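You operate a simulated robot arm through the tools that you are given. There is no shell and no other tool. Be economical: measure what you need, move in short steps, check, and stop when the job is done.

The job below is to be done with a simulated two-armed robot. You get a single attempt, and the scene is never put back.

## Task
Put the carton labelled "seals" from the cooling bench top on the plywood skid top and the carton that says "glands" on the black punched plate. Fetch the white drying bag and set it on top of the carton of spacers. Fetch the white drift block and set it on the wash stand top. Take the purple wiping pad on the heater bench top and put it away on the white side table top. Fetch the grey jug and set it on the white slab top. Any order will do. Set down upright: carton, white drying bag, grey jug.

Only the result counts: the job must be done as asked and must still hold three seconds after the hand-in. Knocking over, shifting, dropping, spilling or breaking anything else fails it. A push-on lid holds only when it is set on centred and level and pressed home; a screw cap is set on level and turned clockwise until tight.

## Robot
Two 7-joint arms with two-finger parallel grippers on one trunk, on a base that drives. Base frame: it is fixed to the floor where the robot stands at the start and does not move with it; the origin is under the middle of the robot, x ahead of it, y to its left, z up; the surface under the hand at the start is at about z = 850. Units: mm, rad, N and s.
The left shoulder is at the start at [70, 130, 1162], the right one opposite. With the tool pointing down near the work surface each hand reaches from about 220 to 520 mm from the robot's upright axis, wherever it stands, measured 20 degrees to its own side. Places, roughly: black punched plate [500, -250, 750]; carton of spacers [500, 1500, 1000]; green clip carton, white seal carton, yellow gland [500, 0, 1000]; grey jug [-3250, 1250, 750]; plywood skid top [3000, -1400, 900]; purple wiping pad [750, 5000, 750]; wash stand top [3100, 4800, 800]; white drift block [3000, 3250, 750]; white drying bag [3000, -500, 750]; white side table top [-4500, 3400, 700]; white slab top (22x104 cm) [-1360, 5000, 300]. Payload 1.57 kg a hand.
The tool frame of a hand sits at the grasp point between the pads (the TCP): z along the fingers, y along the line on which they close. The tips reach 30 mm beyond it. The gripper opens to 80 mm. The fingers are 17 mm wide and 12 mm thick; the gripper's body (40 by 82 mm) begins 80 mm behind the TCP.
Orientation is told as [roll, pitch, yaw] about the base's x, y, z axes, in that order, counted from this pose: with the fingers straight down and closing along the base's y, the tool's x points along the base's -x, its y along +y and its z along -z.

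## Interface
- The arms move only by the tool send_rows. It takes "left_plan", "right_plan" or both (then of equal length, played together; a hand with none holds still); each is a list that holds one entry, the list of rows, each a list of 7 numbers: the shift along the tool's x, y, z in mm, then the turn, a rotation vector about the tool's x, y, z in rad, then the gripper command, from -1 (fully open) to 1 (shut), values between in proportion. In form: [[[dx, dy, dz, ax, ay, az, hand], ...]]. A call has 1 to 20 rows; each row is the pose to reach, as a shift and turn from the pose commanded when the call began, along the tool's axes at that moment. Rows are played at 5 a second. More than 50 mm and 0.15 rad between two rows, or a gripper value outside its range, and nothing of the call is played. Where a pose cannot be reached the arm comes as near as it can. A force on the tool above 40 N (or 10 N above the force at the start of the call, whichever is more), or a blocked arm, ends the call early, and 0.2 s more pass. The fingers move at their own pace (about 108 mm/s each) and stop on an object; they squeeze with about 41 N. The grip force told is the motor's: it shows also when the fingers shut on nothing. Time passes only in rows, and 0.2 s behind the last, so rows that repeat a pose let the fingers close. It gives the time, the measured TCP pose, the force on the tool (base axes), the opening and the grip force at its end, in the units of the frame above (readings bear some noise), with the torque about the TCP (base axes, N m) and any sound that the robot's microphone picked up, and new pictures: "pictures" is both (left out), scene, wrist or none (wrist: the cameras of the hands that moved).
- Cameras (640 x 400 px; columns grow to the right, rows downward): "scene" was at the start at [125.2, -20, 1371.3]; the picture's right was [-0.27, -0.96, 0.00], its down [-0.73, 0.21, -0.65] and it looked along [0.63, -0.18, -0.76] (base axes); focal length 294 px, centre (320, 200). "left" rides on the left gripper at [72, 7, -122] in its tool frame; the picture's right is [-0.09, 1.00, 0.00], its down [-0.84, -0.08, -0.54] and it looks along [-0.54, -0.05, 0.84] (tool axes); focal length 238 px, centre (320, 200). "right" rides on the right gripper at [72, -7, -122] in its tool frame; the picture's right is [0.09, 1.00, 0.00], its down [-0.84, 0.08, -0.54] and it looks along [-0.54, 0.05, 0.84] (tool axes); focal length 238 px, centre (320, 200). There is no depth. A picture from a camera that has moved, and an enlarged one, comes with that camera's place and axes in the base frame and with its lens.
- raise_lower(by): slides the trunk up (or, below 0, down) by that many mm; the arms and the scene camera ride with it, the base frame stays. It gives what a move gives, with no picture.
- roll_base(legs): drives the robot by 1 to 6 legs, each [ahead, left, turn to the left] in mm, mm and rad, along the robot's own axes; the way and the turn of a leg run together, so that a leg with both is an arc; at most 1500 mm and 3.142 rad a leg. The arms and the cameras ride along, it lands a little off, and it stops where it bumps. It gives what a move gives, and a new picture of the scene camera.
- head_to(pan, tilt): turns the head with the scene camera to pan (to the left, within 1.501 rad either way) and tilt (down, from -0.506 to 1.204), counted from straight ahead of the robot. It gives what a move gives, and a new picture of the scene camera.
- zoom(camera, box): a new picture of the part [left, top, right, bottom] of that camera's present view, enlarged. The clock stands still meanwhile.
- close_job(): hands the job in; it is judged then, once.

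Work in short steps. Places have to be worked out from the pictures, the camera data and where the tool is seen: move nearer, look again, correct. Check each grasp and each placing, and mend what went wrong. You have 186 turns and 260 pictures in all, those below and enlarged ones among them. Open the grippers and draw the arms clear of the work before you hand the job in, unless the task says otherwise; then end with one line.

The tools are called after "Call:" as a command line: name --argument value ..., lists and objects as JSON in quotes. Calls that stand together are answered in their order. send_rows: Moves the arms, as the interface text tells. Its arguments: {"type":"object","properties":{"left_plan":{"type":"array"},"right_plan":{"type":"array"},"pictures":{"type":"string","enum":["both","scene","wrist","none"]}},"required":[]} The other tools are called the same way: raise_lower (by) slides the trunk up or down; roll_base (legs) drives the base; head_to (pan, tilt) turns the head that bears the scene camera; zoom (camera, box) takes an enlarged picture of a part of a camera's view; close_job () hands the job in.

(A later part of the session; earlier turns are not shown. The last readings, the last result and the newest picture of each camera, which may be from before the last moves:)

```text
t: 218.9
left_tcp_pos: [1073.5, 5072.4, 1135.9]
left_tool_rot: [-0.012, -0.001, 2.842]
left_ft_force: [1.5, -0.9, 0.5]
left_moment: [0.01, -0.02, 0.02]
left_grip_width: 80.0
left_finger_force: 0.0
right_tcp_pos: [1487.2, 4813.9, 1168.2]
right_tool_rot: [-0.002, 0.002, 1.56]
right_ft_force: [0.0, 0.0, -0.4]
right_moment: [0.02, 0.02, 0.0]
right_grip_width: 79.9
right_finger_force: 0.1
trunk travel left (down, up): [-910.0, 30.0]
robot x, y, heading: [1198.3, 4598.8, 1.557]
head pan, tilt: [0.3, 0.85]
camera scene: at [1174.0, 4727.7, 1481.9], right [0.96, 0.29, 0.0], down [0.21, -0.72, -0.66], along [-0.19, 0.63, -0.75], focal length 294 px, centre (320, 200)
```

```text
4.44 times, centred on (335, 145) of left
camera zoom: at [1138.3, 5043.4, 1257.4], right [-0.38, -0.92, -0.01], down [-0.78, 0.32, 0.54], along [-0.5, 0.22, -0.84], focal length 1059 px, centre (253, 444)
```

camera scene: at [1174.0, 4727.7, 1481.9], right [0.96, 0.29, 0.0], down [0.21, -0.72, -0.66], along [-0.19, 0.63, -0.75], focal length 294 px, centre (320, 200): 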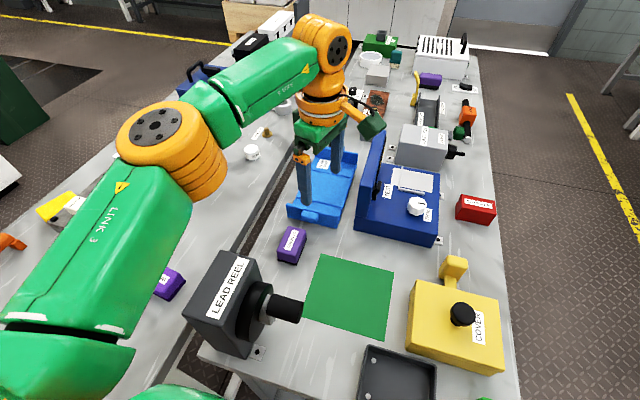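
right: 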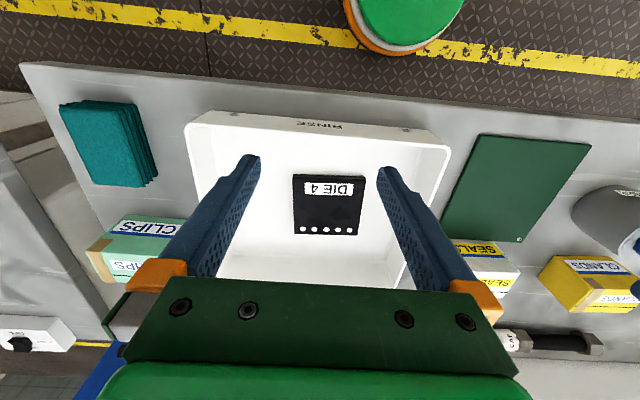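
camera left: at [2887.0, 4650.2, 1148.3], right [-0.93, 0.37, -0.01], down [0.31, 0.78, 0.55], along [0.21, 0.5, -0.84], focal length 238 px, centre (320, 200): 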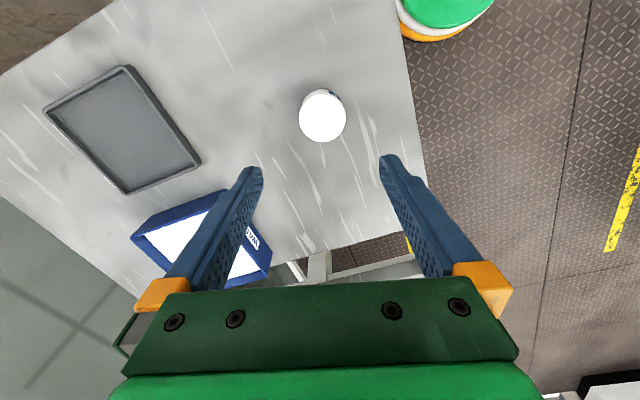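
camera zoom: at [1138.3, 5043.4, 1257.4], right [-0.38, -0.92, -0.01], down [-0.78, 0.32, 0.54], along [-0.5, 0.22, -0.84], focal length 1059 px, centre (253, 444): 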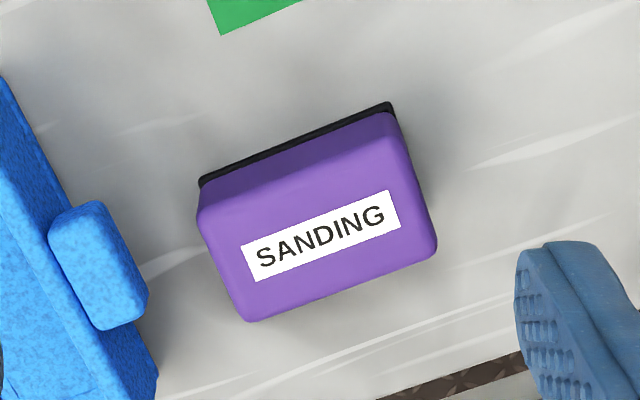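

That one is SANDING; the other purple item labelled "W…" at about [759, 4903] on the long bench matches the wiping pad. It seems within left-arm reach from here; I'll swing the raised hand over there to look.

Call:
send_rows --left_plan '[[[-30, 31, 0, 0, 0, 0, -1], [-61, 62, 0, 0, 0, 0, -1], [-92, 93, 0, 0, 0, 0, -1], [-123, 124, 0, 0, 0, 0, -1], [-154, 155, 0, 0, 0, 0, -1], [-185, 186, 0, 0, 0, 0, -1], [-216, 217, 0, 0, 0, 0, -1], [-246, 249, 0, 0, 0, 0, -1]]]' --pictures "both"

```text
t: 220.7
left_tcp_pos: [763.5, 4907.4, 1134.0]
left_tool_rot: [-0.013, -0.001, 2.841]
left_ft_force: [0.6, 0.0, 0.2]
left_moment: [0.01, 0.0, -0.01]
left_grip_width: 80.1
left_finger_force: 0.0
right_tcp_pos: [1486.7, 4812.3, 1169.1]
right_tool_rot: [-0.002, 0.001, 1.562]
right_ft_force: [-0.4, 0.0, -0.1]
right_moment: [-0.02, -0.01, 0.0]
right_grip_width: 79.8
right_finger_force: 0.1
trunk travel left (down, up): [-910.0, 30.0]
robot x, y, heading: [1195.8, 4598.5, 1.561]
head pan, tilt: [0.3, 0.85]
camera scene: at [1172.2, 4726.0, 1481.9], right [0.96, 0.29, 0.0], down [0.22, -0.72, -0.66], along [-0.19, 0.63, -0.75], focal length 294 px, centre (320, 200)
camera left: at [827.6, 4878.1, 1255.5], right [-0.38, -0.92, -0.01], down [-0.78, 0.32, 0.54], along [-0.5, 0.22, -0.84], focal length 238 px, centre (320, 200)
```

scene: 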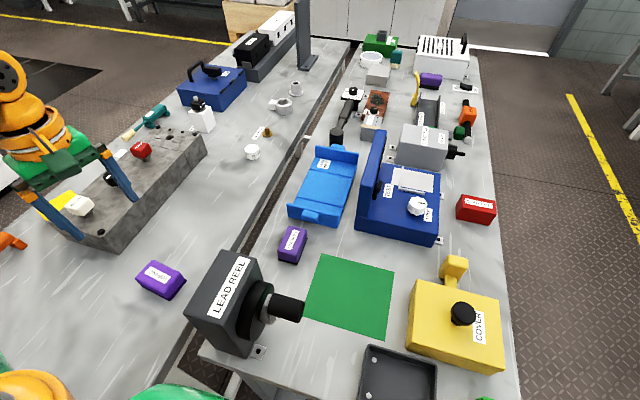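
left: 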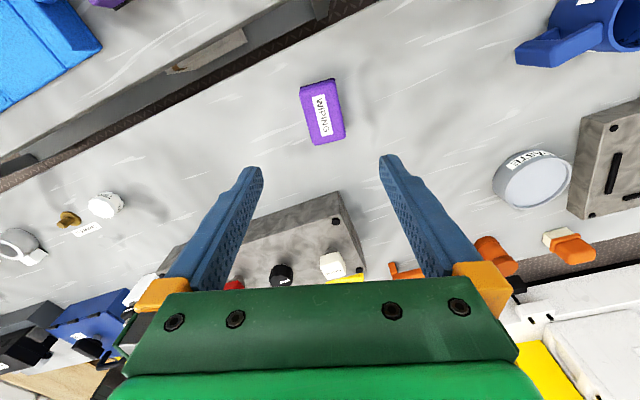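

It reads WIPING: centre [751, 4909], top ≈885, ~48 mm across. Align and descend to z≈890.

Call:
send_rows --left_plan '[[[-12, 3, 45, 0, 0, -0.09, -1], [-12, 3, 90, 0, 0, -0.09, -1], [-12, 3, 135, 0, 0, -0.09, -1], [-12, 3, 170, 0, 0, -0.09, -1], [-12, 3, 170, 0, 0, -0.09, -1]]]' --pictures "wrist"

```text
t: 221.9
left_tcp_pos: [752.8, 4911.8, 961.1]
left_tool_rot: [-0.013, -0.003, 2.93]
left_ft_force: [0.0, 0.2, 1.0]
left_moment: [0.0, 0.03, -0.02]
left_grip_width: 79.9
left_finger_force: 0.2
right_tcp_pos: [1486.9, 4813.4, 1169.3]
right_tool_rot: [-0.002, 0.0, 1.56]
right_ft_force: [-0.5, 0.2, -0.4]
right_moment: [-0.01, 0.02, 0.04]
right_grip_width: 79.9
right_finger_force: 0.1
trunk travel left (down, up): [-910.0, 30.0]
robot x, y, heading: [1194.2, 4601.0, 1.558]
head pan, tilt: [0.3, 0.85]
camera left: at [818.6, 4888.8, 1082.6], right [-0.3, -0.95, -0.01], down [-0.8, 0.24, 0.54], along [-0.52, 0.17, -0.84], focal length 238 px, centre (320, 200)
```

left: 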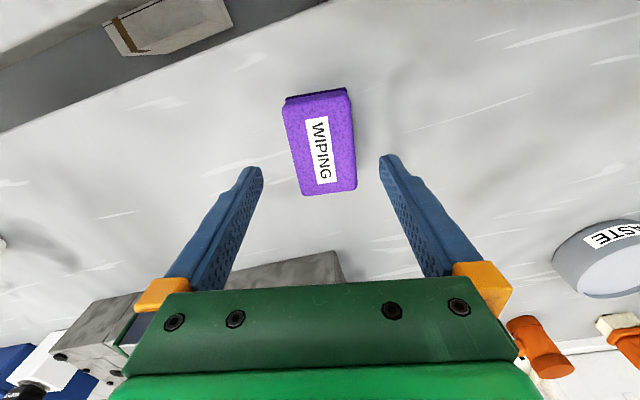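

Centred. Descend and grip, then lift high.

Call:
send_rows --left_plan '[[[0, 0, 40, 0, 0, 0, -1], [0, 0, 73, 0, 0, 0, -1], [0, 0, 73, 0, 0, 0, 1], [0, 0, 73, 0, 0, 0, 1], [0, 0, 73, 0, 0, 0, 1], [0, 0, 73, 0, 0, 0, 1], [0, 0, 30, 0, 0, 0, 1], [0, 0, -15, 0, 0, 0, 1], [0, 0, -60, 0, 0, 0, 1], [0, 0, -105, 0, 0, 0, 1], [0, 0, -150, 0, 0, 0, 1], [0, 0, -175, 0, 0, 0, 1]]]' --pictures "wrist"

```text
t: 224.5
left_tcp_pos: [754.3, 4908.1, 1141.1]
left_tool_rot: [-0.012, -0.001, 2.931]
left_ft_force: [0.6, 0.5, -0.8]
left_moment: [0.02, -0.03, -0.03]
left_grip_width: 54.6
left_finger_force: 41.3
right_tcp_pos: [1488.2, 4813.6, 1167.9]
right_tool_rot: [-0.001, 0.002, 1.561]
right_ft_force: [1.2, 0.3, 1.6]
right_moment: [0.01, 0.02, -0.02]
right_grip_width: 79.8
right_finger_force: 0.0
trunk travel left (down, up): [-910.0, 30.0]
robot x, y, heading: [1194.0, 4600.0, 1.562]
head pan, tilt: [0.3, 0.85]
camera left: at [820.5, 4885.6, 1261.9], right [-0.3, -0.95, -0.01], down [-0.8, 0.24, 0.54], along [-0.52, 0.17, -0.84], focal length 238 px, centre (320, 200)
```

left: 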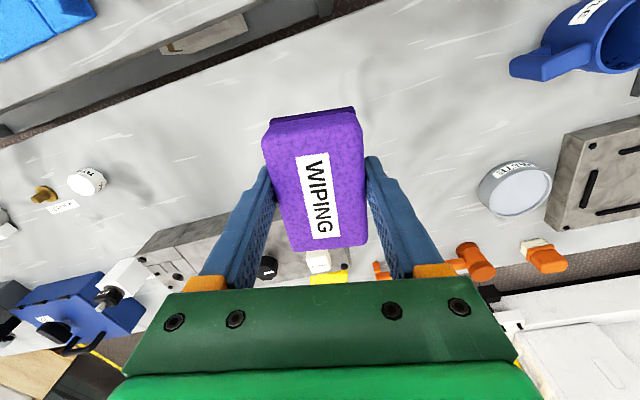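

Pad held (54.6 mm). Swing the arm back to front, then drive back down to the gap and turn to face -x.

Call:
send_rows --left_plan '[[[37, -30, 0, 0, 0, 0, 1], [75, -60, 0, 0, 0, 0, 1], [112, -90, 0, 0, 0, 0, 1], [150, -120, 0, 0, 0, 0, 1], [187, -150, 0, 0, 0, 0, 1], [225, -180, 0, 0, 0, 0, 1], [262, -209, 0, 0, 0, 0, 1]]]' --pictures "none"

Call:
roll_base --legs '[[-1125, 0, 0], [-1125, 0, 0], [0, 0, 1.58]]'

Call:
head_to --pan 0.0 --tilt 0.25

```text
t: 226.1
left_tcp_pos: [1055.2, 5058.3, 1140.0]
left_tool_rot: [-0.011, -0.003, 2.932]
left_ft_force: [0.3, -0.6, -0.5]
left_moment: [-0.02, 0.03, -0.04]
left_grip_width: 54.4
left_finger_force: 41.2
right_tcp_pos: [1489.5, 4814.9, 1168.3]
right_tool_rot: [0.002, 0.002, 1.56]
right_ft_force: [0.9, -0.2, 1.2]
right_moment: [-0.02, 0.02, -0.01]
right_grip_width: 79.9
right_finger_force: 0.1
trunk travel left (down, up): [-910.0, 30.0]
robot x, y, heading: [1196.4, 4599.2, 1.559]
head pan, tilt: [0.3, 0.85]
```

```text
t: 241.2
left_tcp_pos: [709.1, 2184.0, 1141.0]
left_tool_rot: [-0.013, -0.002, -1.778]
left_ft_force: [0.3, 0.7, -0.9]
left_moment: [-0.01, 0.03, 0.01]
left_grip_width: 54.0
left_finger_force: 40.7
right_tcp_pos: [951.9, 2620.0, 1168.5]
right_tool_rot: [0.001, 0.003, 3.135]
right_ft_force: [-0.1, -0.2, -0.4]
right_moment: [-0.02, 0.01, -0.01]
right_grip_width: 80.0
right_finger_force: 0.1
trunk travel left (down, up): [-910.0, 30.0]
robot x, y, heading: [1167.6, 2330.9, 3.135]
head pan, tilt: [0.3, 0.85]
camera scene: at [1040.3, 2308.3, 1481.8], right [-0.29, 0.96, 0.0], down [0.72, 0.22, -0.66], along [-0.63, -0.19, -0.75], focal length 294 px, centre (320, 200)
```

scene: 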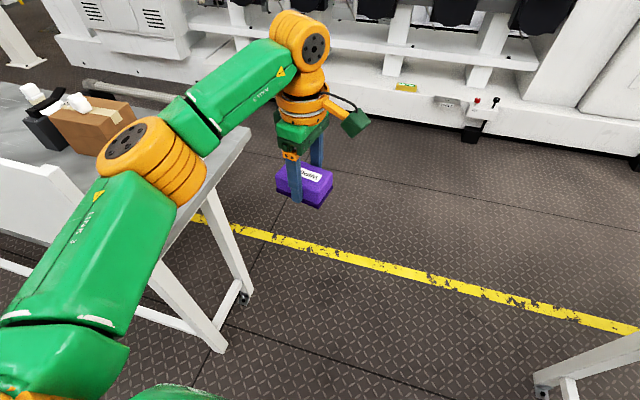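

```text
t: 242.2
left_tcp_pos: [709.5, 2184.3, 1141.5]
left_tool_rot: [-0.013, -0.001, -1.777]
left_ft_force: [0.3, -0.3, -0.8]
left_moment: [-0.01, -0.01, 0.0]
left_grip_width: 54.1
left_finger_force: 40.9
right_tcp_pos: [952.0, 2620.2, 1168.0]
right_tool_rot: [-0.002, 0.003, 3.133]
right_ft_force: [0.8, -0.1, -0.1]
right_moment: [-0.04, 0.02, 0.0]
right_grip_width: 79.9
right_finger_force: 0.0
trunk travel left (down, up): [-910.0, 30.0]
robot x, y, heading: [1166.7, 2325.6, 3.137]
head pan, tilt: [0.0, 0.25]
camera scene: at [1021.7, 2331.1, 1534.9], right [0.01, 1.0, 0.0], down [0.25, 0.0, -0.97], along [-0.97, 0.01, -0.25], focal length 294 px, centre (320, 200)
```

scene: 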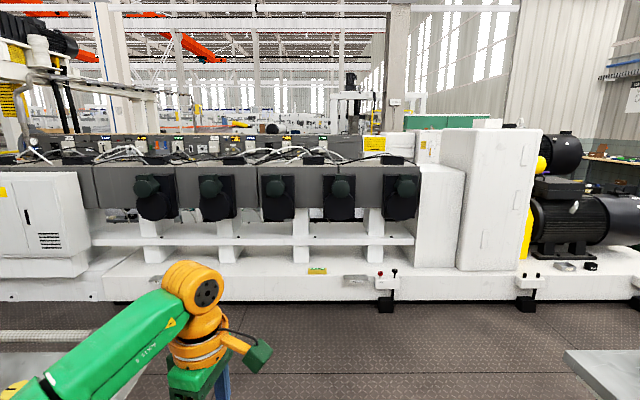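

A long machine blocks the way west; its plinth ends near y≈5450. I'll drive to x≈-430, turn to +y and go along it.

Call:
roll_base --legs '[[820, 0, 0], [780, 0, 0], [0, 0, -1.566], [1200, 0, 0]]'

Call:
head_to --pan 0.3 --tilt 0.35

```text
t: 260.0
left_tcp_pos: [-571.1, 3999.9, 1141.3]
left_tool_rot: [-0.011, -0.002, 2.935]
left_ft_force: [0.4, -0.4, -0.6]
left_moment: [0.02, -0.01, -0.03]
left_grip_width: 53.9
left_finger_force: 41.2
right_tcp_pos: [-133.4, 3757.6, 1167.9]
right_tool_rot: [-0.001, 0.0, 1.564]
right_ft_force: [0.2, 0.3, -0.2]
right_moment: [0.05, 0.01, -0.01]
right_grip_width: 79.9
right_finger_force: 0.1
trunk travel left (down, up): [-910.0, 30.0]
robot x, y, heading: [-428.8, 3542.3, 1.564]
head pan, tilt: [0.0, 0.25]
camera scene: at [-424.7, 3688.6, 1535.0], right [1.0, -0.01, 0.0], down [0.0, -0.25, -0.97], along [0.01, 0.97, -0.25], focal length 294 px, centre (320, 200)
```

scene: 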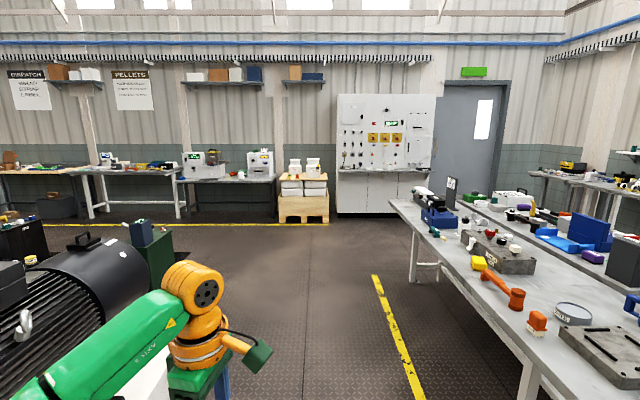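

```text
t: 260.8
left_tcp_pos: [-571.1, 4000.2, 1140.6]
left_tool_rot: [-0.012, -0.001, 2.933]
left_ft_force: [-0.3, -0.1, -0.8]
left_moment: [0.03, -0.01, 0.02]
left_grip_width: 53.6
left_finger_force: 40.7
right_tcp_pos: [-134.0, 3758.4, 1168.1]
right_tool_rot: [-0.004, 0.001, 1.563]
right_ft_force: [0.3, 0.0, 0.7]
right_moment: [0.0, 0.02, -0.01]
right_grip_width: 79.8
right_finger_force: 0.0
trunk travel left (down, up): [-910.0, 30.0]
robot x, y, heading: [-425.9, 3546.9, 1.564]
head pan, tilt: [0.3, 0.351]
camera scene: at [-452.2, 3685.5, 1525.5], right [0.96, 0.29, 0.0], down [0.1, -0.33, -0.94], along [-0.27, 0.9, -0.34], focal length 294 px, centre (320, 200)
```

scene: 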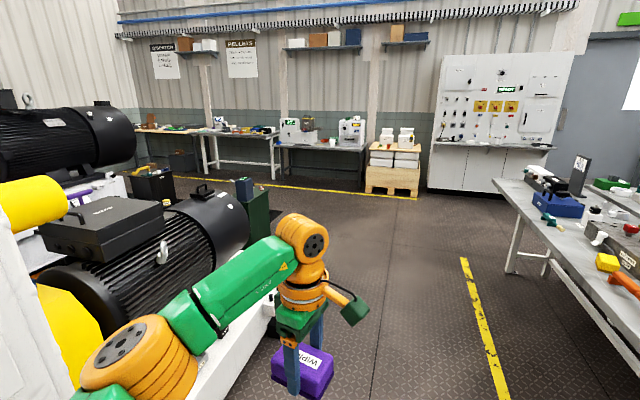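

Clear ahead. Continue to y≈6100 and look left.

Call:
roll_base --legs '[[1280, 0, 0], [1270, 0, 0]]'

Call:
head_to --pan 1.45 --tilt 0.4

```text
t: 273.0
left_tcp_pos: [-574.9, 6504.0, 1141.8]
left_tool_rot: [-0.011, -0.002, 2.944]
left_ft_force: [-1.2, -0.2, -1.5]
left_moment: [-0.01, 0.0, -0.02]
left_grip_width: 53.9
left_finger_force: 41.5
right_tcp_pos: [-136.0, 6266.5, 1168.1]
right_tool_rot: [-0.003, 0.002, 1.575]
right_ft_force: [0.5, 0.1, 0.5]
right_moment: [0.0, 0.0, 0.01]
right_grip_width: 80.2
right_finger_force: 0.2
trunk travel left (down, up): [-910.0, 30.0]
robot x, y, heading: [-423.6, 6052.6, 1.574]
head pan, tilt: [0.3, 0.351]
camera scene: at [-453.7, 6190.2, 1525.6], right [0.95, 0.3, 0.0], down [0.1, -0.33, -0.94], along [-0.28, 0.9, -0.34], focal length 294 px, centre (320, 200)
```

scene: 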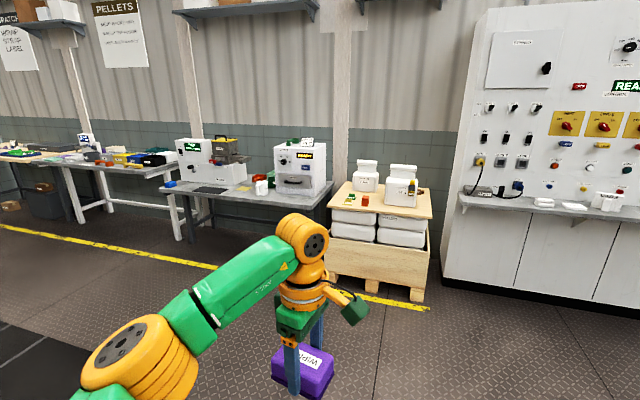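

```text
t: 274.4
left_tcp_pos: [-577.3, 6505.3, 1140.7]
left_tool_rot: [-0.012, -0.002, 2.944]
left_ft_force: [1.6, 0.7, -0.3]
left_moment: [-0.03, 0.0, 0.02]
left_grip_width: 53.9
left_finger_force: 41.1
right_tcp_pos: [-135.5, 6267.9, 1168.6]
right_tool_rot: [-0.002, 0.002, 1.575]
right_ft_force: [0.0, 0.8, 0.0]
right_moment: [0.02, -0.03, 0.02]
right_grip_width: 80.1
right_finger_force: 0.1
trunk travel left (down, up): [-910.0, 30.0]
robot x, y, heading: [-425.6, 6049.9, 1.575]
head pan, tilt: [1.45, 0.4]
camera scene: at [-517.8, 6113.3, 1521.0], right [0.12, 0.99, 0.0], down [0.39, -0.05, -0.92], along [-0.91, 0.11, -0.39], focal length 294 px, centre (320, 200)
```

scene: 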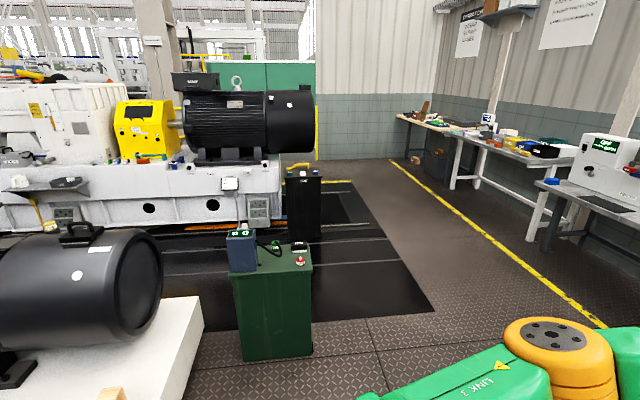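

A green cabinet stands at ≈[-1750, 6000]. I'll turn west, shift to y≈6700, and drive past, then survey.

Call:
roll_base --legs '[[0, 0, 1.567], [0, -680, 0], [1400, 0, 0]]'

Call:
head_to --pan 0.7 --tilt 0.3

```text
t: 288.6
left_tcp_pos: [-2289.5, 6558.2, 1142.2]
left_tool_rot: [-0.012, -0.002, -1.754]
left_ft_force: [0.7, 0.1, 0.1]
left_moment: [0.0, -0.02, -0.03]
left_grip_width: 53.5
left_finger_force: 41.2
right_tcp_pos: [-2058.5, 7000.0, 1169.6]
right_tool_rot: [-0.004, 0.0, -3.125]
right_ft_force: [0.3, 0.3, 0.5]
right_moment: [0.01, 0.02, 0.01]
right_grip_width: 80.1
right_finger_force: 0.0
trunk travel left (down, up): [-910.0, 30.0]
robot x, y, heading: [-1839.5, 6711.2, -3.126]
head pan, tilt: [1.45, 0.4]
camera scene: at [-1897.1, 6622.2, 1521.0], right [-0.99, 0.1, 0.0], down [0.04, 0.39, -0.92], along [-0.1, -0.92, -0.39], focal length 294 px, centre (320, 200)
```

scene: 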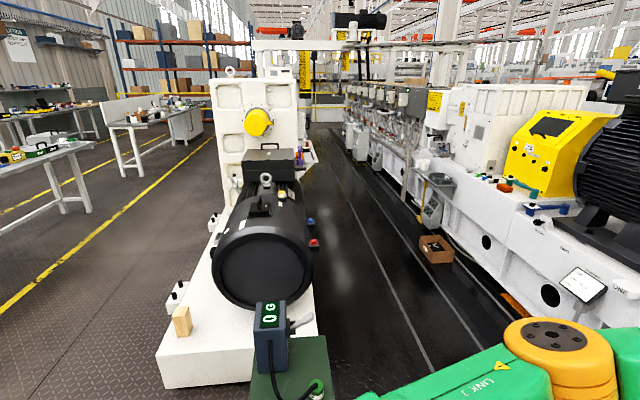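

```text
t: 289.7
left_tcp_pos: [-2291.0, 6557.5, 1142.1]
left_tool_rot: [-0.012, -0.001, -1.754]
left_ft_force: [0.2, 0.3, 0.5]
left_moment: [0.0, 0.02, 0.0]
left_grip_width: 53.9
left_finger_force: 41.4
right_tcp_pos: [-2058.4, 7000.0, 1167.9]
right_tool_rot: [-0.001, 0.002, -3.125]
right_ft_force: [-0.7, 0.6, 0.3]
right_moment: [-0.01, 0.02, 0.0]
right_grip_width: 80.1
right_finger_force: 0.1
trunk travel left (down, up): [-910.0, 30.0]
robot x, y, heading: [-1841.4, 6718.0, -3.124]
head pan, tilt: [0.7, 0.3]
camera scene: at [-1958.7, 6653.0, 1530.2], right [-0.66, 0.75, 0.0], down [0.22, 0.19, -0.96], along [-0.72, -0.63, -0.3], focal length 294 px, centre (320, 200)
```

scene: 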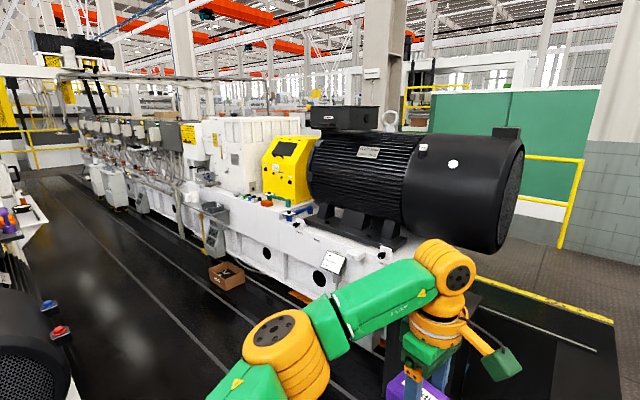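

Machine 2 lies at x≈-3100…-4200; the side table must be on its west side. Drive west further and look south.

Call:
roll_base --legs '[[1500, 0, -0.015], [1500, 0, 0]]'

Call:
head_to --pan 1.2 --tilt 0.3

```text
t: 304.0
left_tcp_pos: [-5266.5, 6573.7, 1141.2]
left_tool_rot: [-0.01, -0.002, -1.79]
left_ft_force: [-0.1, 0.3, -1.2]
left_moment: [0.02, -0.01, 0.0]
left_grip_width: 53.9
left_finger_force: 41.0
right_tcp_pos: [-5019.0, 7005.7, 1167.7]
right_tool_rot: [-0.001, 0.001, 3.122]
right_ft_force: [-0.5, 0.6, -0.5]
right_moment: [-0.02, 0.0, -0.01]
right_grip_width: 80.1
right_finger_force: 0.1
trunk travel left (down, up): [-910.0, 30.0]
robot x, y, heading: [-4809.1, 6708.1, 3.122]
head pan, tilt: [0.7, 0.3]
camera scene: at [-4931.8, 6655.9, 1530.3], right [-0.63, 0.78, 0.0], down [0.23, 0.19, -0.96], along [-0.74, -0.6, -0.3], focal length 294 px, centre (320, 200)
```

scene: 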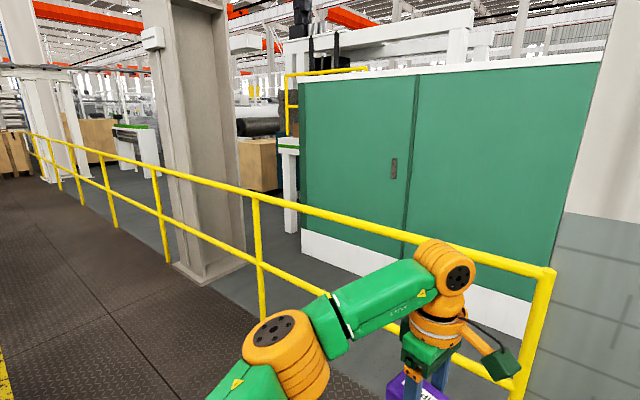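

```text
t: 304.9
left_tcp_pos: [-5267.0, 6573.4, 1141.1]
left_tool_rot: [-0.012, -0.002, -1.79]
left_ft_force: [0.2, -0.4, 0.1]
left_moment: [0.03, 0.04, -0.01]
left_grip_width: 54.1
left_finger_force: 41.2
right_tcp_pos: [-5020.0, 7006.6, 1168.2]
right_tool_rot: [0.0, 0.002, 3.122]
right_ft_force: [0.4, 1.0, 0.3]
right_moment: [0.0, 0.0, 0.01]
right_grip_width: 80.2
right_finger_force: 0.1
trunk travel left (down, up): [-910.0, 30.0]
robot x, y, heading: [-4812.2, 6712.8, 3.118]
head pan, tilt: [1.201, 0.3]
camera scene: at [-4895.8, 6628.4, 1530.2], right [-0.92, 0.38, 0.0], down [0.11, 0.27, -0.96], along [-0.36, -0.88, -0.3], focal length 294 px, centre (320, 200)
```

scene: 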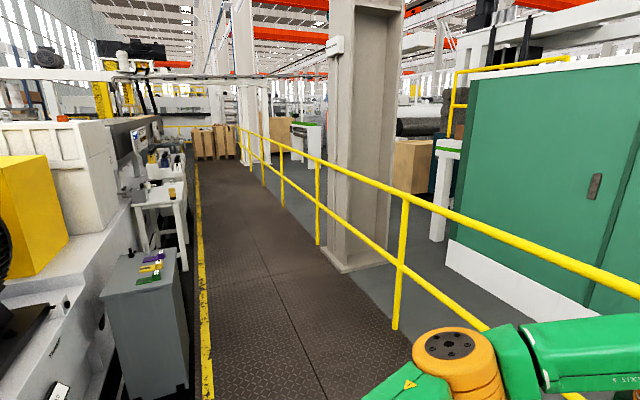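

The white side table is at about [-4500, 3500] on this side. Move to x≈-5290, turn to face east, and strafe south.

Call:
roll_base --legs '[[480, 0, 0], [0, 0, -3.118], [0, -1450, 0], [0, -1450, 0]]'

Call:
head_to --pan -0.3 --tilt 0.5

```text
t: 328.8
left_tcp_pos: [-4843.5, 3959.2, 1141.1]
left_tool_rot: [-0.014, 0.0, 1.369]
left_ft_force: [-0.9, -0.4, -0.5]
left_moment: [-0.05, 0.0, -0.01]
left_grip_width: 53.9
left_finger_force: 40.9
right_tcp_pos: [-5082.2, 3521.0, 1168.5]
right_tool_rot: [-0.002, 0.002, 0.002]
right_ft_force: [0.0, 0.3, 0.3]
right_moment: [-0.01, -0.03, -0.01]
right_grip_width: 79.8
right_finger_force: 0.1
trunk travel left (down, up): [-910.0, 30.0]
robot x, y, heading: [-5301.4, 3812.4, 0.001]
head pan, tilt: [1.201, 0.3]
camera scene: at [-5213.9, 3900.0, 1530.2], right [0.93, -0.36, 0.0], down [-0.11, -0.28, -0.96], along [0.34, 0.89, -0.3], focal length 294 px, centre (320, 200)
```

scene: 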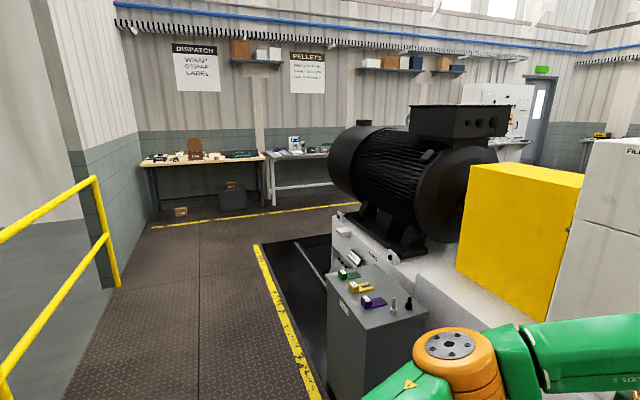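

```text
t: 330.4
left_tcp_pos: [-4843.6, 3960.3, 1140.9]
left_tool_rot: [-0.013, -0.002, 1.372]
left_ft_force: [0.4, -0.2, -0.5]
left_moment: [-0.02, 0.01, -0.02]
left_grip_width: 53.8
left_finger_force: 40.9
right_tcp_pos: [-5082.1, 3522.2, 1167.7]
right_tool_rot: [0.0, 0.002, 0.003]
right_ft_force: [-0.2, 0.6, 0.6]
right_moment: [0.0, -0.01, 0.01]
right_grip_width: 79.8
right_finger_force: 0.0
trunk travel left (down, up): [-910.0, 30.0]
robot x, y, heading: [-5298.3, 3809.5, -0.001]
head pan, tilt: [-0.3, 0.499]
camera scene: at [-5160.5, 3785.2, 1511.8], right [-0.29, -0.96, 0.0], down [-0.46, 0.14, -0.88], along [0.84, -0.26, -0.48], focal length 294 px, centre (320, 200)
```

scene: 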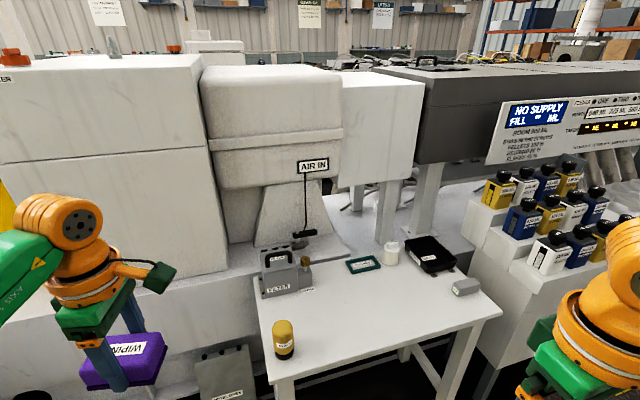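

Table front edge x≈-4670, y 3004–3780, z≈700; the middle front is free at [-4560, 3400]. Drive there.

Call:
roll_base --legs '[[0, -555, 0], [270, 0, 0]]'

Call:
head_to --pan 0.2 --tilt 0.8

Call:
zoom --camera "left" --box '[0, 0, 640, 400]'

```text
t: 335.1
left_tcp_pos: [-4576.6, 3394.2, 1142.0]
left_tool_rot: [-0.014, -0.003, 1.362]
left_ft_force: [-1.0, -0.8, -0.5]
left_moment: [-0.01, -0.01, 0.0]
left_grip_width: 53.9
left_finger_force: 41.1
right_tcp_pos: [-4818.3, 2958.0, 1169.1]
right_tool_rot: [-0.002, 0.001, -0.007]
right_ft_force: [-0.1, 1.2, 0.2]
right_moment: [-0.01, -0.01, 0.0]
right_grip_width: 79.9
right_finger_force: 0.0
trunk travel left (down, up): [-910.0, 30.0]
robot x, y, heading: [-5029.3, 3253.4, -0.009]
head pan, tilt: [-0.3, 0.499]
camera scene: at [-4895.7, 3222.6, 1512.2], right [-0.3, -0.95, 0.0], down [-0.45, 0.14, -0.88], along [0.84, -0.27, -0.48], focal length 294 px, centre (320, 200)
```

scene: 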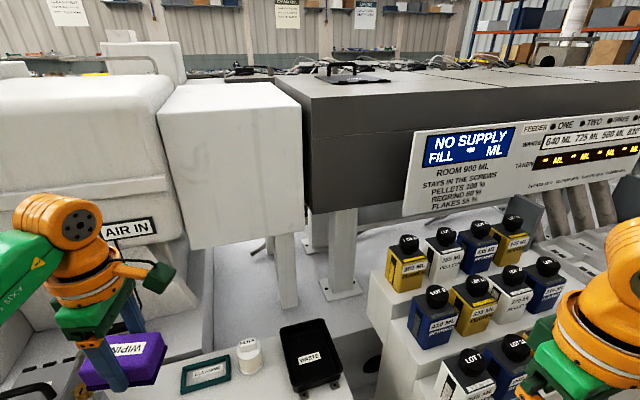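

```text
t: 336.0
left_tcp_pos: [-4573.3, 3394.2, 1140.9]
left_tool_rot: [-0.011, -0.001, 1.364]
left_ft_force: [0.8, 0.2, -0.2]
left_moment: [0.03, 0.05, -0.02]
left_grip_width: 53.7
left_finger_force: 41.0
right_tcp_pos: [-4814.7, 2957.2, 1167.5]
right_tool_rot: [-0.002, 0.003, -0.007]
right_ft_force: [-0.3, 0.7, 0.5]
right_moment: [-0.01, 0.01, 0.01]
right_grip_width: 80.1
right_finger_force: 0.0
trunk travel left (down, up): [-910.0, 30.0]
robot x, y, heading: [-5030.4, 3249.1, -0.003]
head pan, tilt: [0.201, 0.799]
camera scene: at [-4898.6, 3265.5, 1485.8], right [0.19, -0.98, 0.0], down [-0.7, -0.14, -0.7], along [0.68, 0.13, -0.72], focal length 294 px, centre (320, 200)
```

scene: 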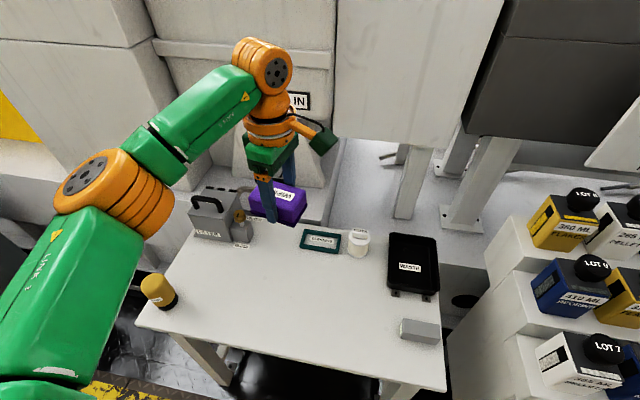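

```text
1.00 times, centred on (320, 200) of left (not enlarged: the box is as wide or as high as the picture)
camera zoom: at [-4597.3, 3326.0, 1262.8], right [-0.96, 0.29, -0.01], down [0.24, 0.8, 0.54], along [0.17, 0.52, -0.84], focal length 238 px, centre (320, 200)
```

zoom: 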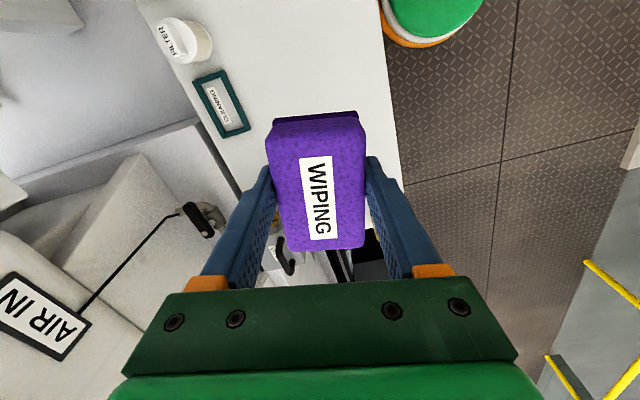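

The spot below is free. Lower the trunk 330 mm.

Call:
raise_lower --by -330

Call:
zoom --camera "scene" --box '[0, 0, 640, 400]'

```text
t: 339.3
left_tcp_pos: [-4573.2, 3395.8, 811.5]
left_tool_rot: [-0.013, -0.002, 1.363]
left_ft_force: [-0.2, -0.3, -0.9]
left_moment: [0.04, 0.0, -0.02]
left_grip_width: 53.6
left_finger_force: 41.4
right_tcp_pos: [-4816.1, 2957.9, 839.1]
right_tool_rot: [-0.001, 0.003, -0.008]
right_ft_force: [-0.7, 0.4, 0.0]
right_moment: [0.02, -0.01, -0.05]
right_grip_width: 79.8
right_finger_force: 0.1
trunk travel left (down, up): [-580.0, 360.0]
robot x, y, heading: [-5025.6, 3251.3, -0.009]
head pan, tilt: [0.201, 0.799]
```

```text
1.00 times, centred on (320, 200) of scene (not enlarged: the box is as wide or as high as the picture)
camera zoom: at [-4899.5, 3265.6, 1155.9], right [0.19, -0.98, 0.0], down [-0.7, -0.14, -0.7], along [0.68, 0.13, -0.72], focal length 294 px, centre (320, 200)
```

zoom: 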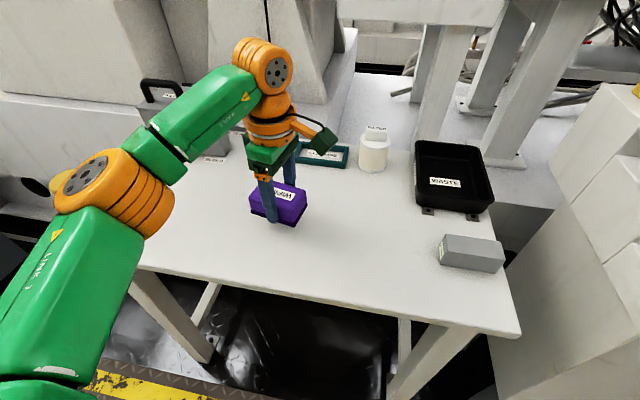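

Lower with the arm until contact.

Call:
send_rows --left_plan '[[[0, 0, 25, 0, 0, 0, 1], [0, 0, 45, 0, 0, 0, 1], [0, 0, 55, 0, 0, 0, 1], [0, 0, 60, 0, 0, 0, 1], [0, 0, 64, 0, 0, 0, 1], [0, 0, 68, 0, 0, 0, 1], [0, 0, 72, 0, 0, 0, 1], [0, 0, 76, 0, 0, 0, 1], [0, 0, 80, 0, 0, 0, 1], [0, 0, 84, 0, 0, 0, 1], [0, 0, 88, 0, 0, 0, 1], [0, 0, 92, 0, 0, 0, 1]]]' --pictures "none"

```text
t: 339.9
left_tcp_pos: [-4574.2, 3394.6, 778.4]
left_tool_rot: [-0.021, -0.001, 1.362]
left_ft_force: [-9.3, -1.3, 11.0]
left_moment: [0.12, 0.69, 0.17]
left_grip_width: 53.8
left_finger_force: 41.1
right_tcp_pos: [-4818.2, 2957.0, 838.0]
right_tool_rot: [0.002, 0.002, -0.005]
right_ft_force: [0.0, 0.4, 0.7]
right_moment: [0.0, 0.05, -0.02]
right_grip_width: 80.1
right_finger_force: 0.1
trunk travel left (down, up): [-580.0, 360.0]
robot x, y, heading: [-5032.2, 3247.7, -0.008]
head pan, tilt: [0.201, 0.799]
stopped in row 2 (left hand): the force on the tool passed its limit at 58 N (the readings are from after the stop); the commanded pose is now the measured one
```

Contact already at z≈778. Check that it is the table surface before releasing.

Call:
zoom --camera "scene" --box '[220, 130, 380, 250]'

Call:
zoom --camera "left" --box '[0, 0, 640, 400]'

```text
3.33 times, centred on (300, 190) of scene
camera zoom: at [-4902.8, 3264.9, 1156.4], right [0.19, -0.98, 0.0], down [-0.7, -0.14, -0.7], along [0.69, 0.14, -0.71], focal length 980 px, centre (387, 233)
```

zoom: 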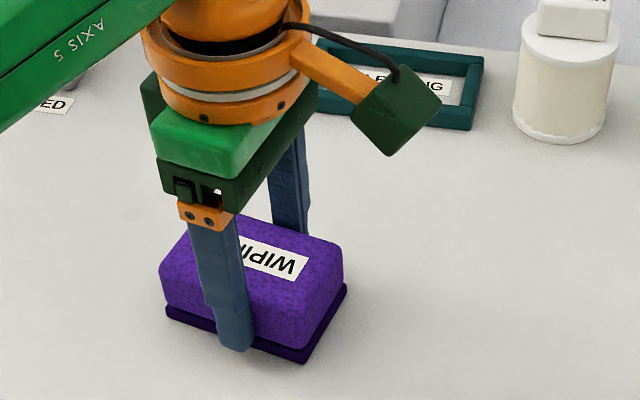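

```text
1.00 times, centred on (320, 200) of left (not enlarged: the box is as wide or as high as the picture)
camera zoom: at [-4600.6, 3326.6, 900.6], right [-0.96, 0.3, -0.02], down [0.24, 0.8, 0.54], along [0.18, 0.52, -0.84], focal length 238 px, centre (320, 200)
```

zoom: 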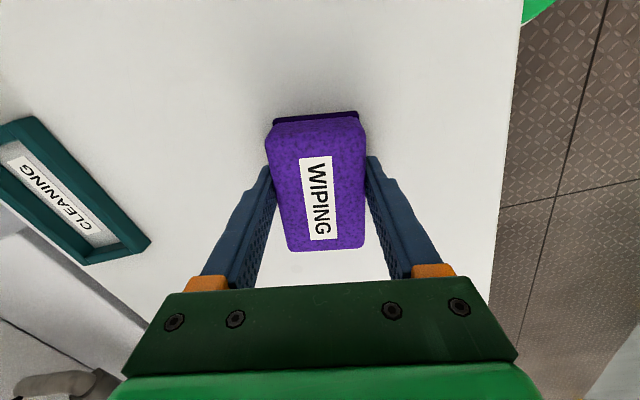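

It rests on the table. Release and rise.

Call:
send_rows --left_plan '[[[0, 0, -1, 0, 0, 0, 1], [0, 0, -1, 0, 0, 0, 0.3], [0, 0, -1, 0, 0, 0, -1], [0, 0, -1, 0, 0, 0, -1], [0, 0, -40, 0, 0, 0, -1], [0, 0, -80, 0, 0, 0, -1], [0, 0, -120, 0, 0, 0, -1], [0, 0, -160, 0, 0, 0, -1], [0, 0, -200, 0, 0, 0, -1]]]' --pictures "wrist"

Call:
raise_lower --by 330

Call:
head_to --pan -1.2 --tilt 0.3

```text
t: 341.9
left_tcp_pos: [-4605.2, 3388.0, 956.8]
left_tool_rot: [-0.023, -0.002, 1.364]
left_ft_force: [-1.5, -0.4, -0.2]
left_moment: [0.01, 0.01, -0.03]
left_grip_width: 79.9
left_finger_force: 0.1
left hand out of reach, approached as far as the arm can: row 8, 9
right_tcp_pos: [-4818.1, 2959.4, 839.8]
right_tool_rot: [-0.002, -0.001, -0.007]
right_ft_force: [0.3, -0.7, 0.7]
right_moment: [-0.02, -0.01, -0.02]
right_grip_width: 80.0
right_finger_force: 0.0
trunk travel left (down, up): [-580.0, 360.0]
robot x, y, heading: [-5029.9, 3250.7, -0.009]
head pan, tilt: [0.201, 0.799]
camera left: at [-4631.5, 3320.5, 1078.8], right [-0.96, 0.3, -0.02], down [0.24, 0.81, 0.54], along [0.18, 0.51, -0.84], focal length 238 px, centre (320, 200)
```

left: 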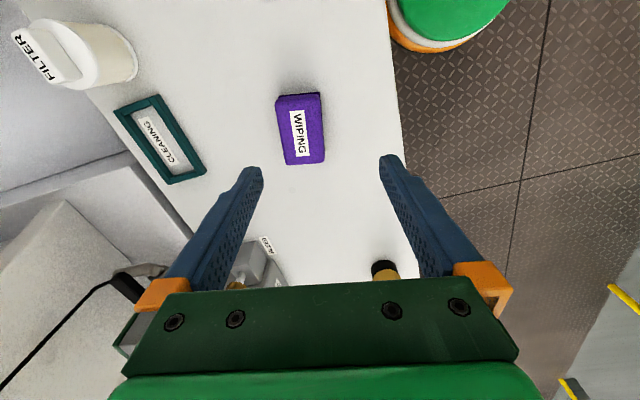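

```text
t: 345.1
left_tcp_pos: [-4603.4, 3387.1, 1286.4]
left_tool_rot: [-0.022, -0.003, 1.365]
left_ft_force: [-0.1, -0.6, 0.2]
left_moment: [0.03, -0.01, 0.0]
left_grip_width: 79.8
left_finger_force: 0.1
right_tcp_pos: [-4814.8, 2956.8, 1170.0]
right_tool_rot: [-0.001, 0.001, -0.007]
right_ft_force: [-0.1, 0.2, -0.6]
right_moment: [-0.01, -0.02, 0.01]
right_grip_width: 80.3
right_finger_force: 0.0
trunk travel left (down, up): [-910.0, 30.0]
robot x, y, heading: [-5022.6, 3250.6, -0.004]
head pan, tilt: [0.201, 0.799]
```

```text
t: 346.6
left_tcp_pos: [-4603.1, 3388.3, 1286.7]
left_tool_rot: [-0.02, -0.002, 1.362]
left_ft_force: [0.5, -0.5, -0.1]
left_moment: [-0.01, 0.02, 0.01]
left_grip_width: 79.9
left_finger_force: 0.1
right_tcp_pos: [-4816.0, 2957.4, 1168.0]
right_tool_rot: [0.0, 0.002, -0.007]
right_ft_force: [0.7, 0.9, 0.3]
right_moment: [-0.01, 0.04, 0.02]
right_grip_width: 79.9
right_finger_force: 0.1
trunk travel left (down, up): [-910.0, 30.0]
robot x, y, heading: [-5030.1, 3252.9, -0.013]
head pan, tilt: [-1.201, 0.3]
camera scene: at [-4945.2, 3162.9, 1530.2], right [-0.93, -0.36, 0.0], down [-0.11, 0.28, -0.96], along [0.34, -0.89, -0.3], focal length 294 px, centre (320, 200)
```

scene: 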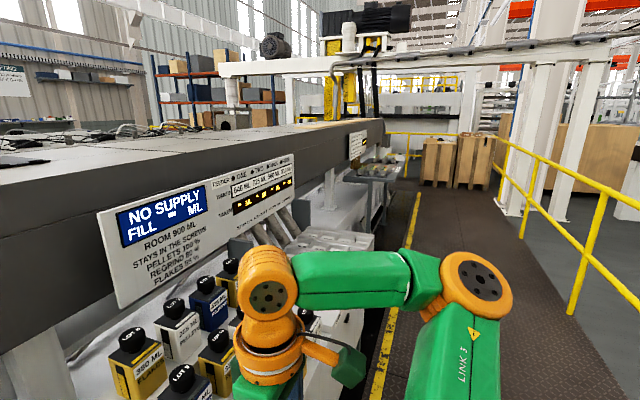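

Pad placed. The jug should be in the corridor between the machines, so I'll drive back north around machine 2.

Call:
roll_base --legs '[[-270, 0, 0.01], [0, 1480, 0], [0, 1480, 0], [0, 500, 0], [1350, 0, 0], [1350, 0, 0]]'

Call:
head_to --pan -1.3 --tilt 0.35

```text
t: 369.2
left_tcp_pos: [-3947.9, 6884.7, 1287.0]
left_tool_rot: [-0.021, -0.002, 1.346]
left_ft_force: [0.1, -0.2, -0.6]
left_moment: [-0.04, 0.02, 0.01]
left_grip_width: 79.8
left_finger_force: 0.0
right_tcp_pos: [-4174.3, 6459.9, 1167.1]
right_tool_rot: [-0.006, 0.032, -0.032]
right_ft_force: [-4.3, -3.6, 0.5]
right_moment: [-0.18, 0.15, -0.21]
right_grip_width: 79.9
right_finger_force: 0.0
trunk travel left (down, up): [-910.0, 30.0]
robot x, y, heading: [-4375.5, 6759.7, -0.024]
head pan, tilt: [-1.201, 0.3]
stopped in leg 5: the force on the tool passed its limit at 98 N (the readings are from after the stop); the commanded pose is now the measured one
camera scene: at [-4294.2, 6666.8, 1530.2], right [-0.94, -0.34, 0.0], down [-0.1, 0.28, -0.96], along [0.32, -0.9, -0.3], focal length 294 px, centre (320, 200)
```

scene: 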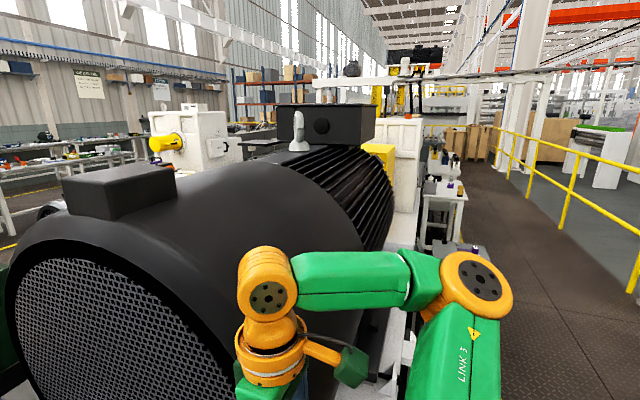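

```text
t: 369.9
left_tcp_pos: [-3948.1, 6887.0, 1287.1]
left_tool_rot: [-0.023, -0.001, 1.347]
left_ft_force: [0.3, -1.3, 0.2]
left_moment: [0.01, 0.04, 0.0]
left_grip_width: 80.2
left_finger_force: 0.1
right_tcp_pos: [-4175.1, 6459.6, 1167.6]
right_tool_rot: [-0.004, 0.031, -0.032]
right_ft_force: [-3.9, -0.6, 0.0]
right_moment: [-0.03, 0.13, -0.19]
right_grip_width: 80.0
right_finger_force: 0.1
trunk travel left (down, up): [-910.0, 30.0]
robot x, y, heading: [-4372.6, 6758.8, -0.027]
head pan, tilt: [-1.3, 0.351]
camera scene: at [-4304.0, 6664.6, 1525.6], right [-0.97, -0.24, 0.0], down [-0.08, 0.33, -0.94], along [0.23, -0.91, -0.34], focal length 294 px, centre (320, 200)
```

scene: 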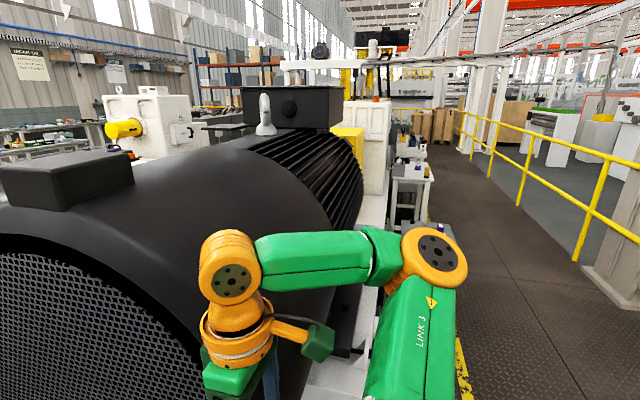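

The right hand bumped the big motor's end. Back off, shift north 330 mm, then continue east.

Call:
roll_base --legs '[[-120, 0, 0.027], [0, 330, 0]]'

Call:
zoom --camera "right" --box '[0, 0, 640, 400]'

```text
t: 372.9
left_tcp_pos: [-4069.5, 7228.1, 1285.9]
left_tool_rot: [-0.021, -0.005, 1.369]
left_ft_force: [0.1, 0.4, -0.1]
left_moment: [0.03, 0.03, -0.01]
left_grip_width: 79.8
left_finger_force: 0.2
right_tcp_pos: [-4285.3, 6797.5, 1165.9]
right_tool_rot: [-0.001, 0.032, -0.006]
right_ft_force: [0.0, 0.0, 0.4]
right_moment: [0.02, -0.04, 0.0]
right_grip_width: 80.1
right_finger_force: 0.0
trunk travel left (down, up): [-910.0, 30.0]
robot x, y, heading: [-4494.6, 7091.3, 0.0]
head pan, tilt: [-1.3, 0.351]
camera scene: at [-4419.4, 6997.9, 1525.3], right [-0.96, -0.27, 0.0], down [-0.09, 0.33, -0.94], along [0.25, -0.9, -0.35], focal length 294 px, centre (320, 200)
```

scene: 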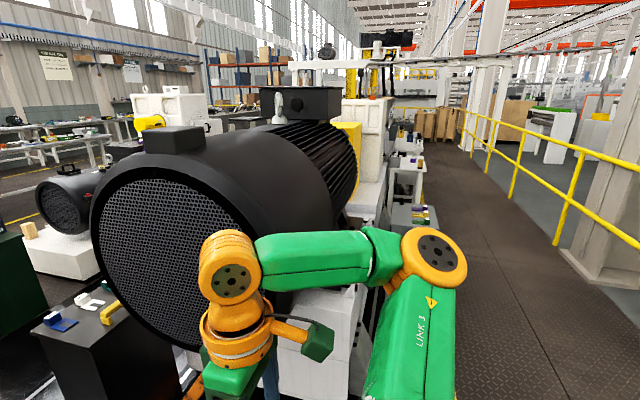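

```text
1.00 times, centred on (320, 200) of right (not enlarged: the box is as wide or as high as the picture)
camera zoom: at [-4354.5, 6790.2, 1291.9], right [-0.08, 1.0, 0.0], down [0.85, 0.07, 0.52], along [0.51, 0.04, -0.86], focal length 238 px, centre (320, 200)
```

zoom: 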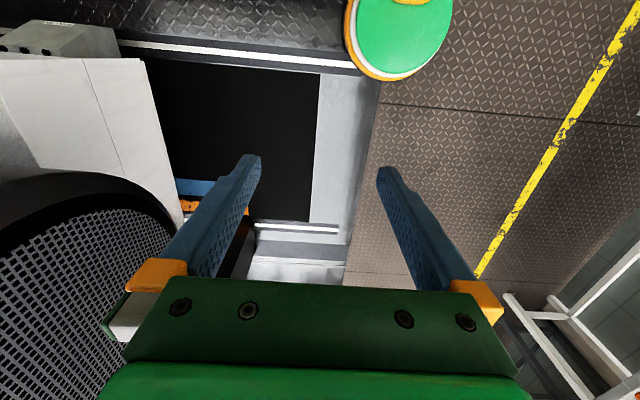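

Motor unaffected. Continue east to x≈-2520, then turn to face west and look down the corridor.

Call:
roll_base --legs '[[1000, 0, 0], [970, 0, 0], [0, 0, 3.12]]'

Call:
head_to --pan 1.2 --tilt 0.4

```text
t: 390.1
left_tcp_pos: [-2946.9, 6938.7, 1286.4]
left_tool_rot: [-0.023, -0.001, -1.766]
left_ft_force: [0.8, 0.7, 0.2]
left_moment: [-0.03, -0.01, -0.01]
left_grip_width: 80.2
left_finger_force: 0.1
right_tcp_pos: [-2733.1, 7371.7, 1168.7]
right_tool_rot: [-0.005, 0.032, 3.14]
right_ft_force: [-0.1, -0.4, 0.0]
right_moment: [0.01, 0.0, -0.01]
right_grip_width: 80.1
right_finger_force: 0.1
trunk travel left (down, up): [-910.0, 30.0]
robot x, y, heading: [-2523.3, 7080.7, -3.136]
head pan, tilt: [-1.3, 0.351]
camera scene: at [-2598.7, 7172.9, 1525.5], right [0.96, 0.27, 0.0], down [0.09, -0.33, -0.94], along [-0.26, 0.9, -0.34], focal length 294 px, centre (320, 200)
```

scene: 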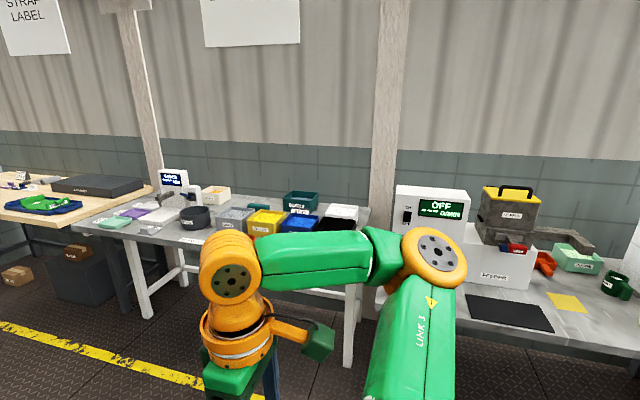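

```text
t: 392.4
left_tcp_pos: [-2947.2, 6938.1, 1284.9]
left_tool_rot: [-0.022, -0.002, -1.767]
left_ft_force: [-0.4, 0.2, 0.2]
left_moment: [0.01, -0.03, 0.01]
left_grip_width: 79.9
left_finger_force: 0.1
right_tcp_pos: [-2734.1, 7371.7, 1167.1]
right_tool_rot: [-0.005, 0.031, 3.14]
right_ft_force: [-0.4, -0.6, 0.4]
right_moment: [0.0, -0.05, 0.05]
right_grip_width: 80.0
right_finger_force: 0.1
trunk travel left (down, up): [-910.0, 30.0]
robot x, y, heading: [-2522.5, 7079.2, -3.137]
head pan, tilt: [1.201, 0.4]
camera scene: at [-2606.6, 6996.6, 1521.0], right [-0.93, 0.36, 0.0], down [0.14, 0.36, -0.92], along [-0.33, -0.86, -0.39], focal length 294 px, centre (320, 200)
```

scene: 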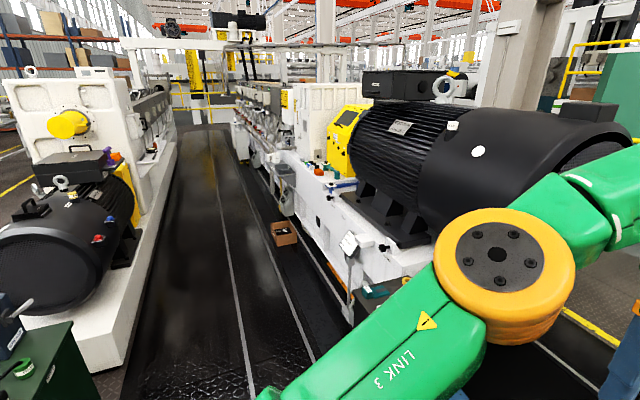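

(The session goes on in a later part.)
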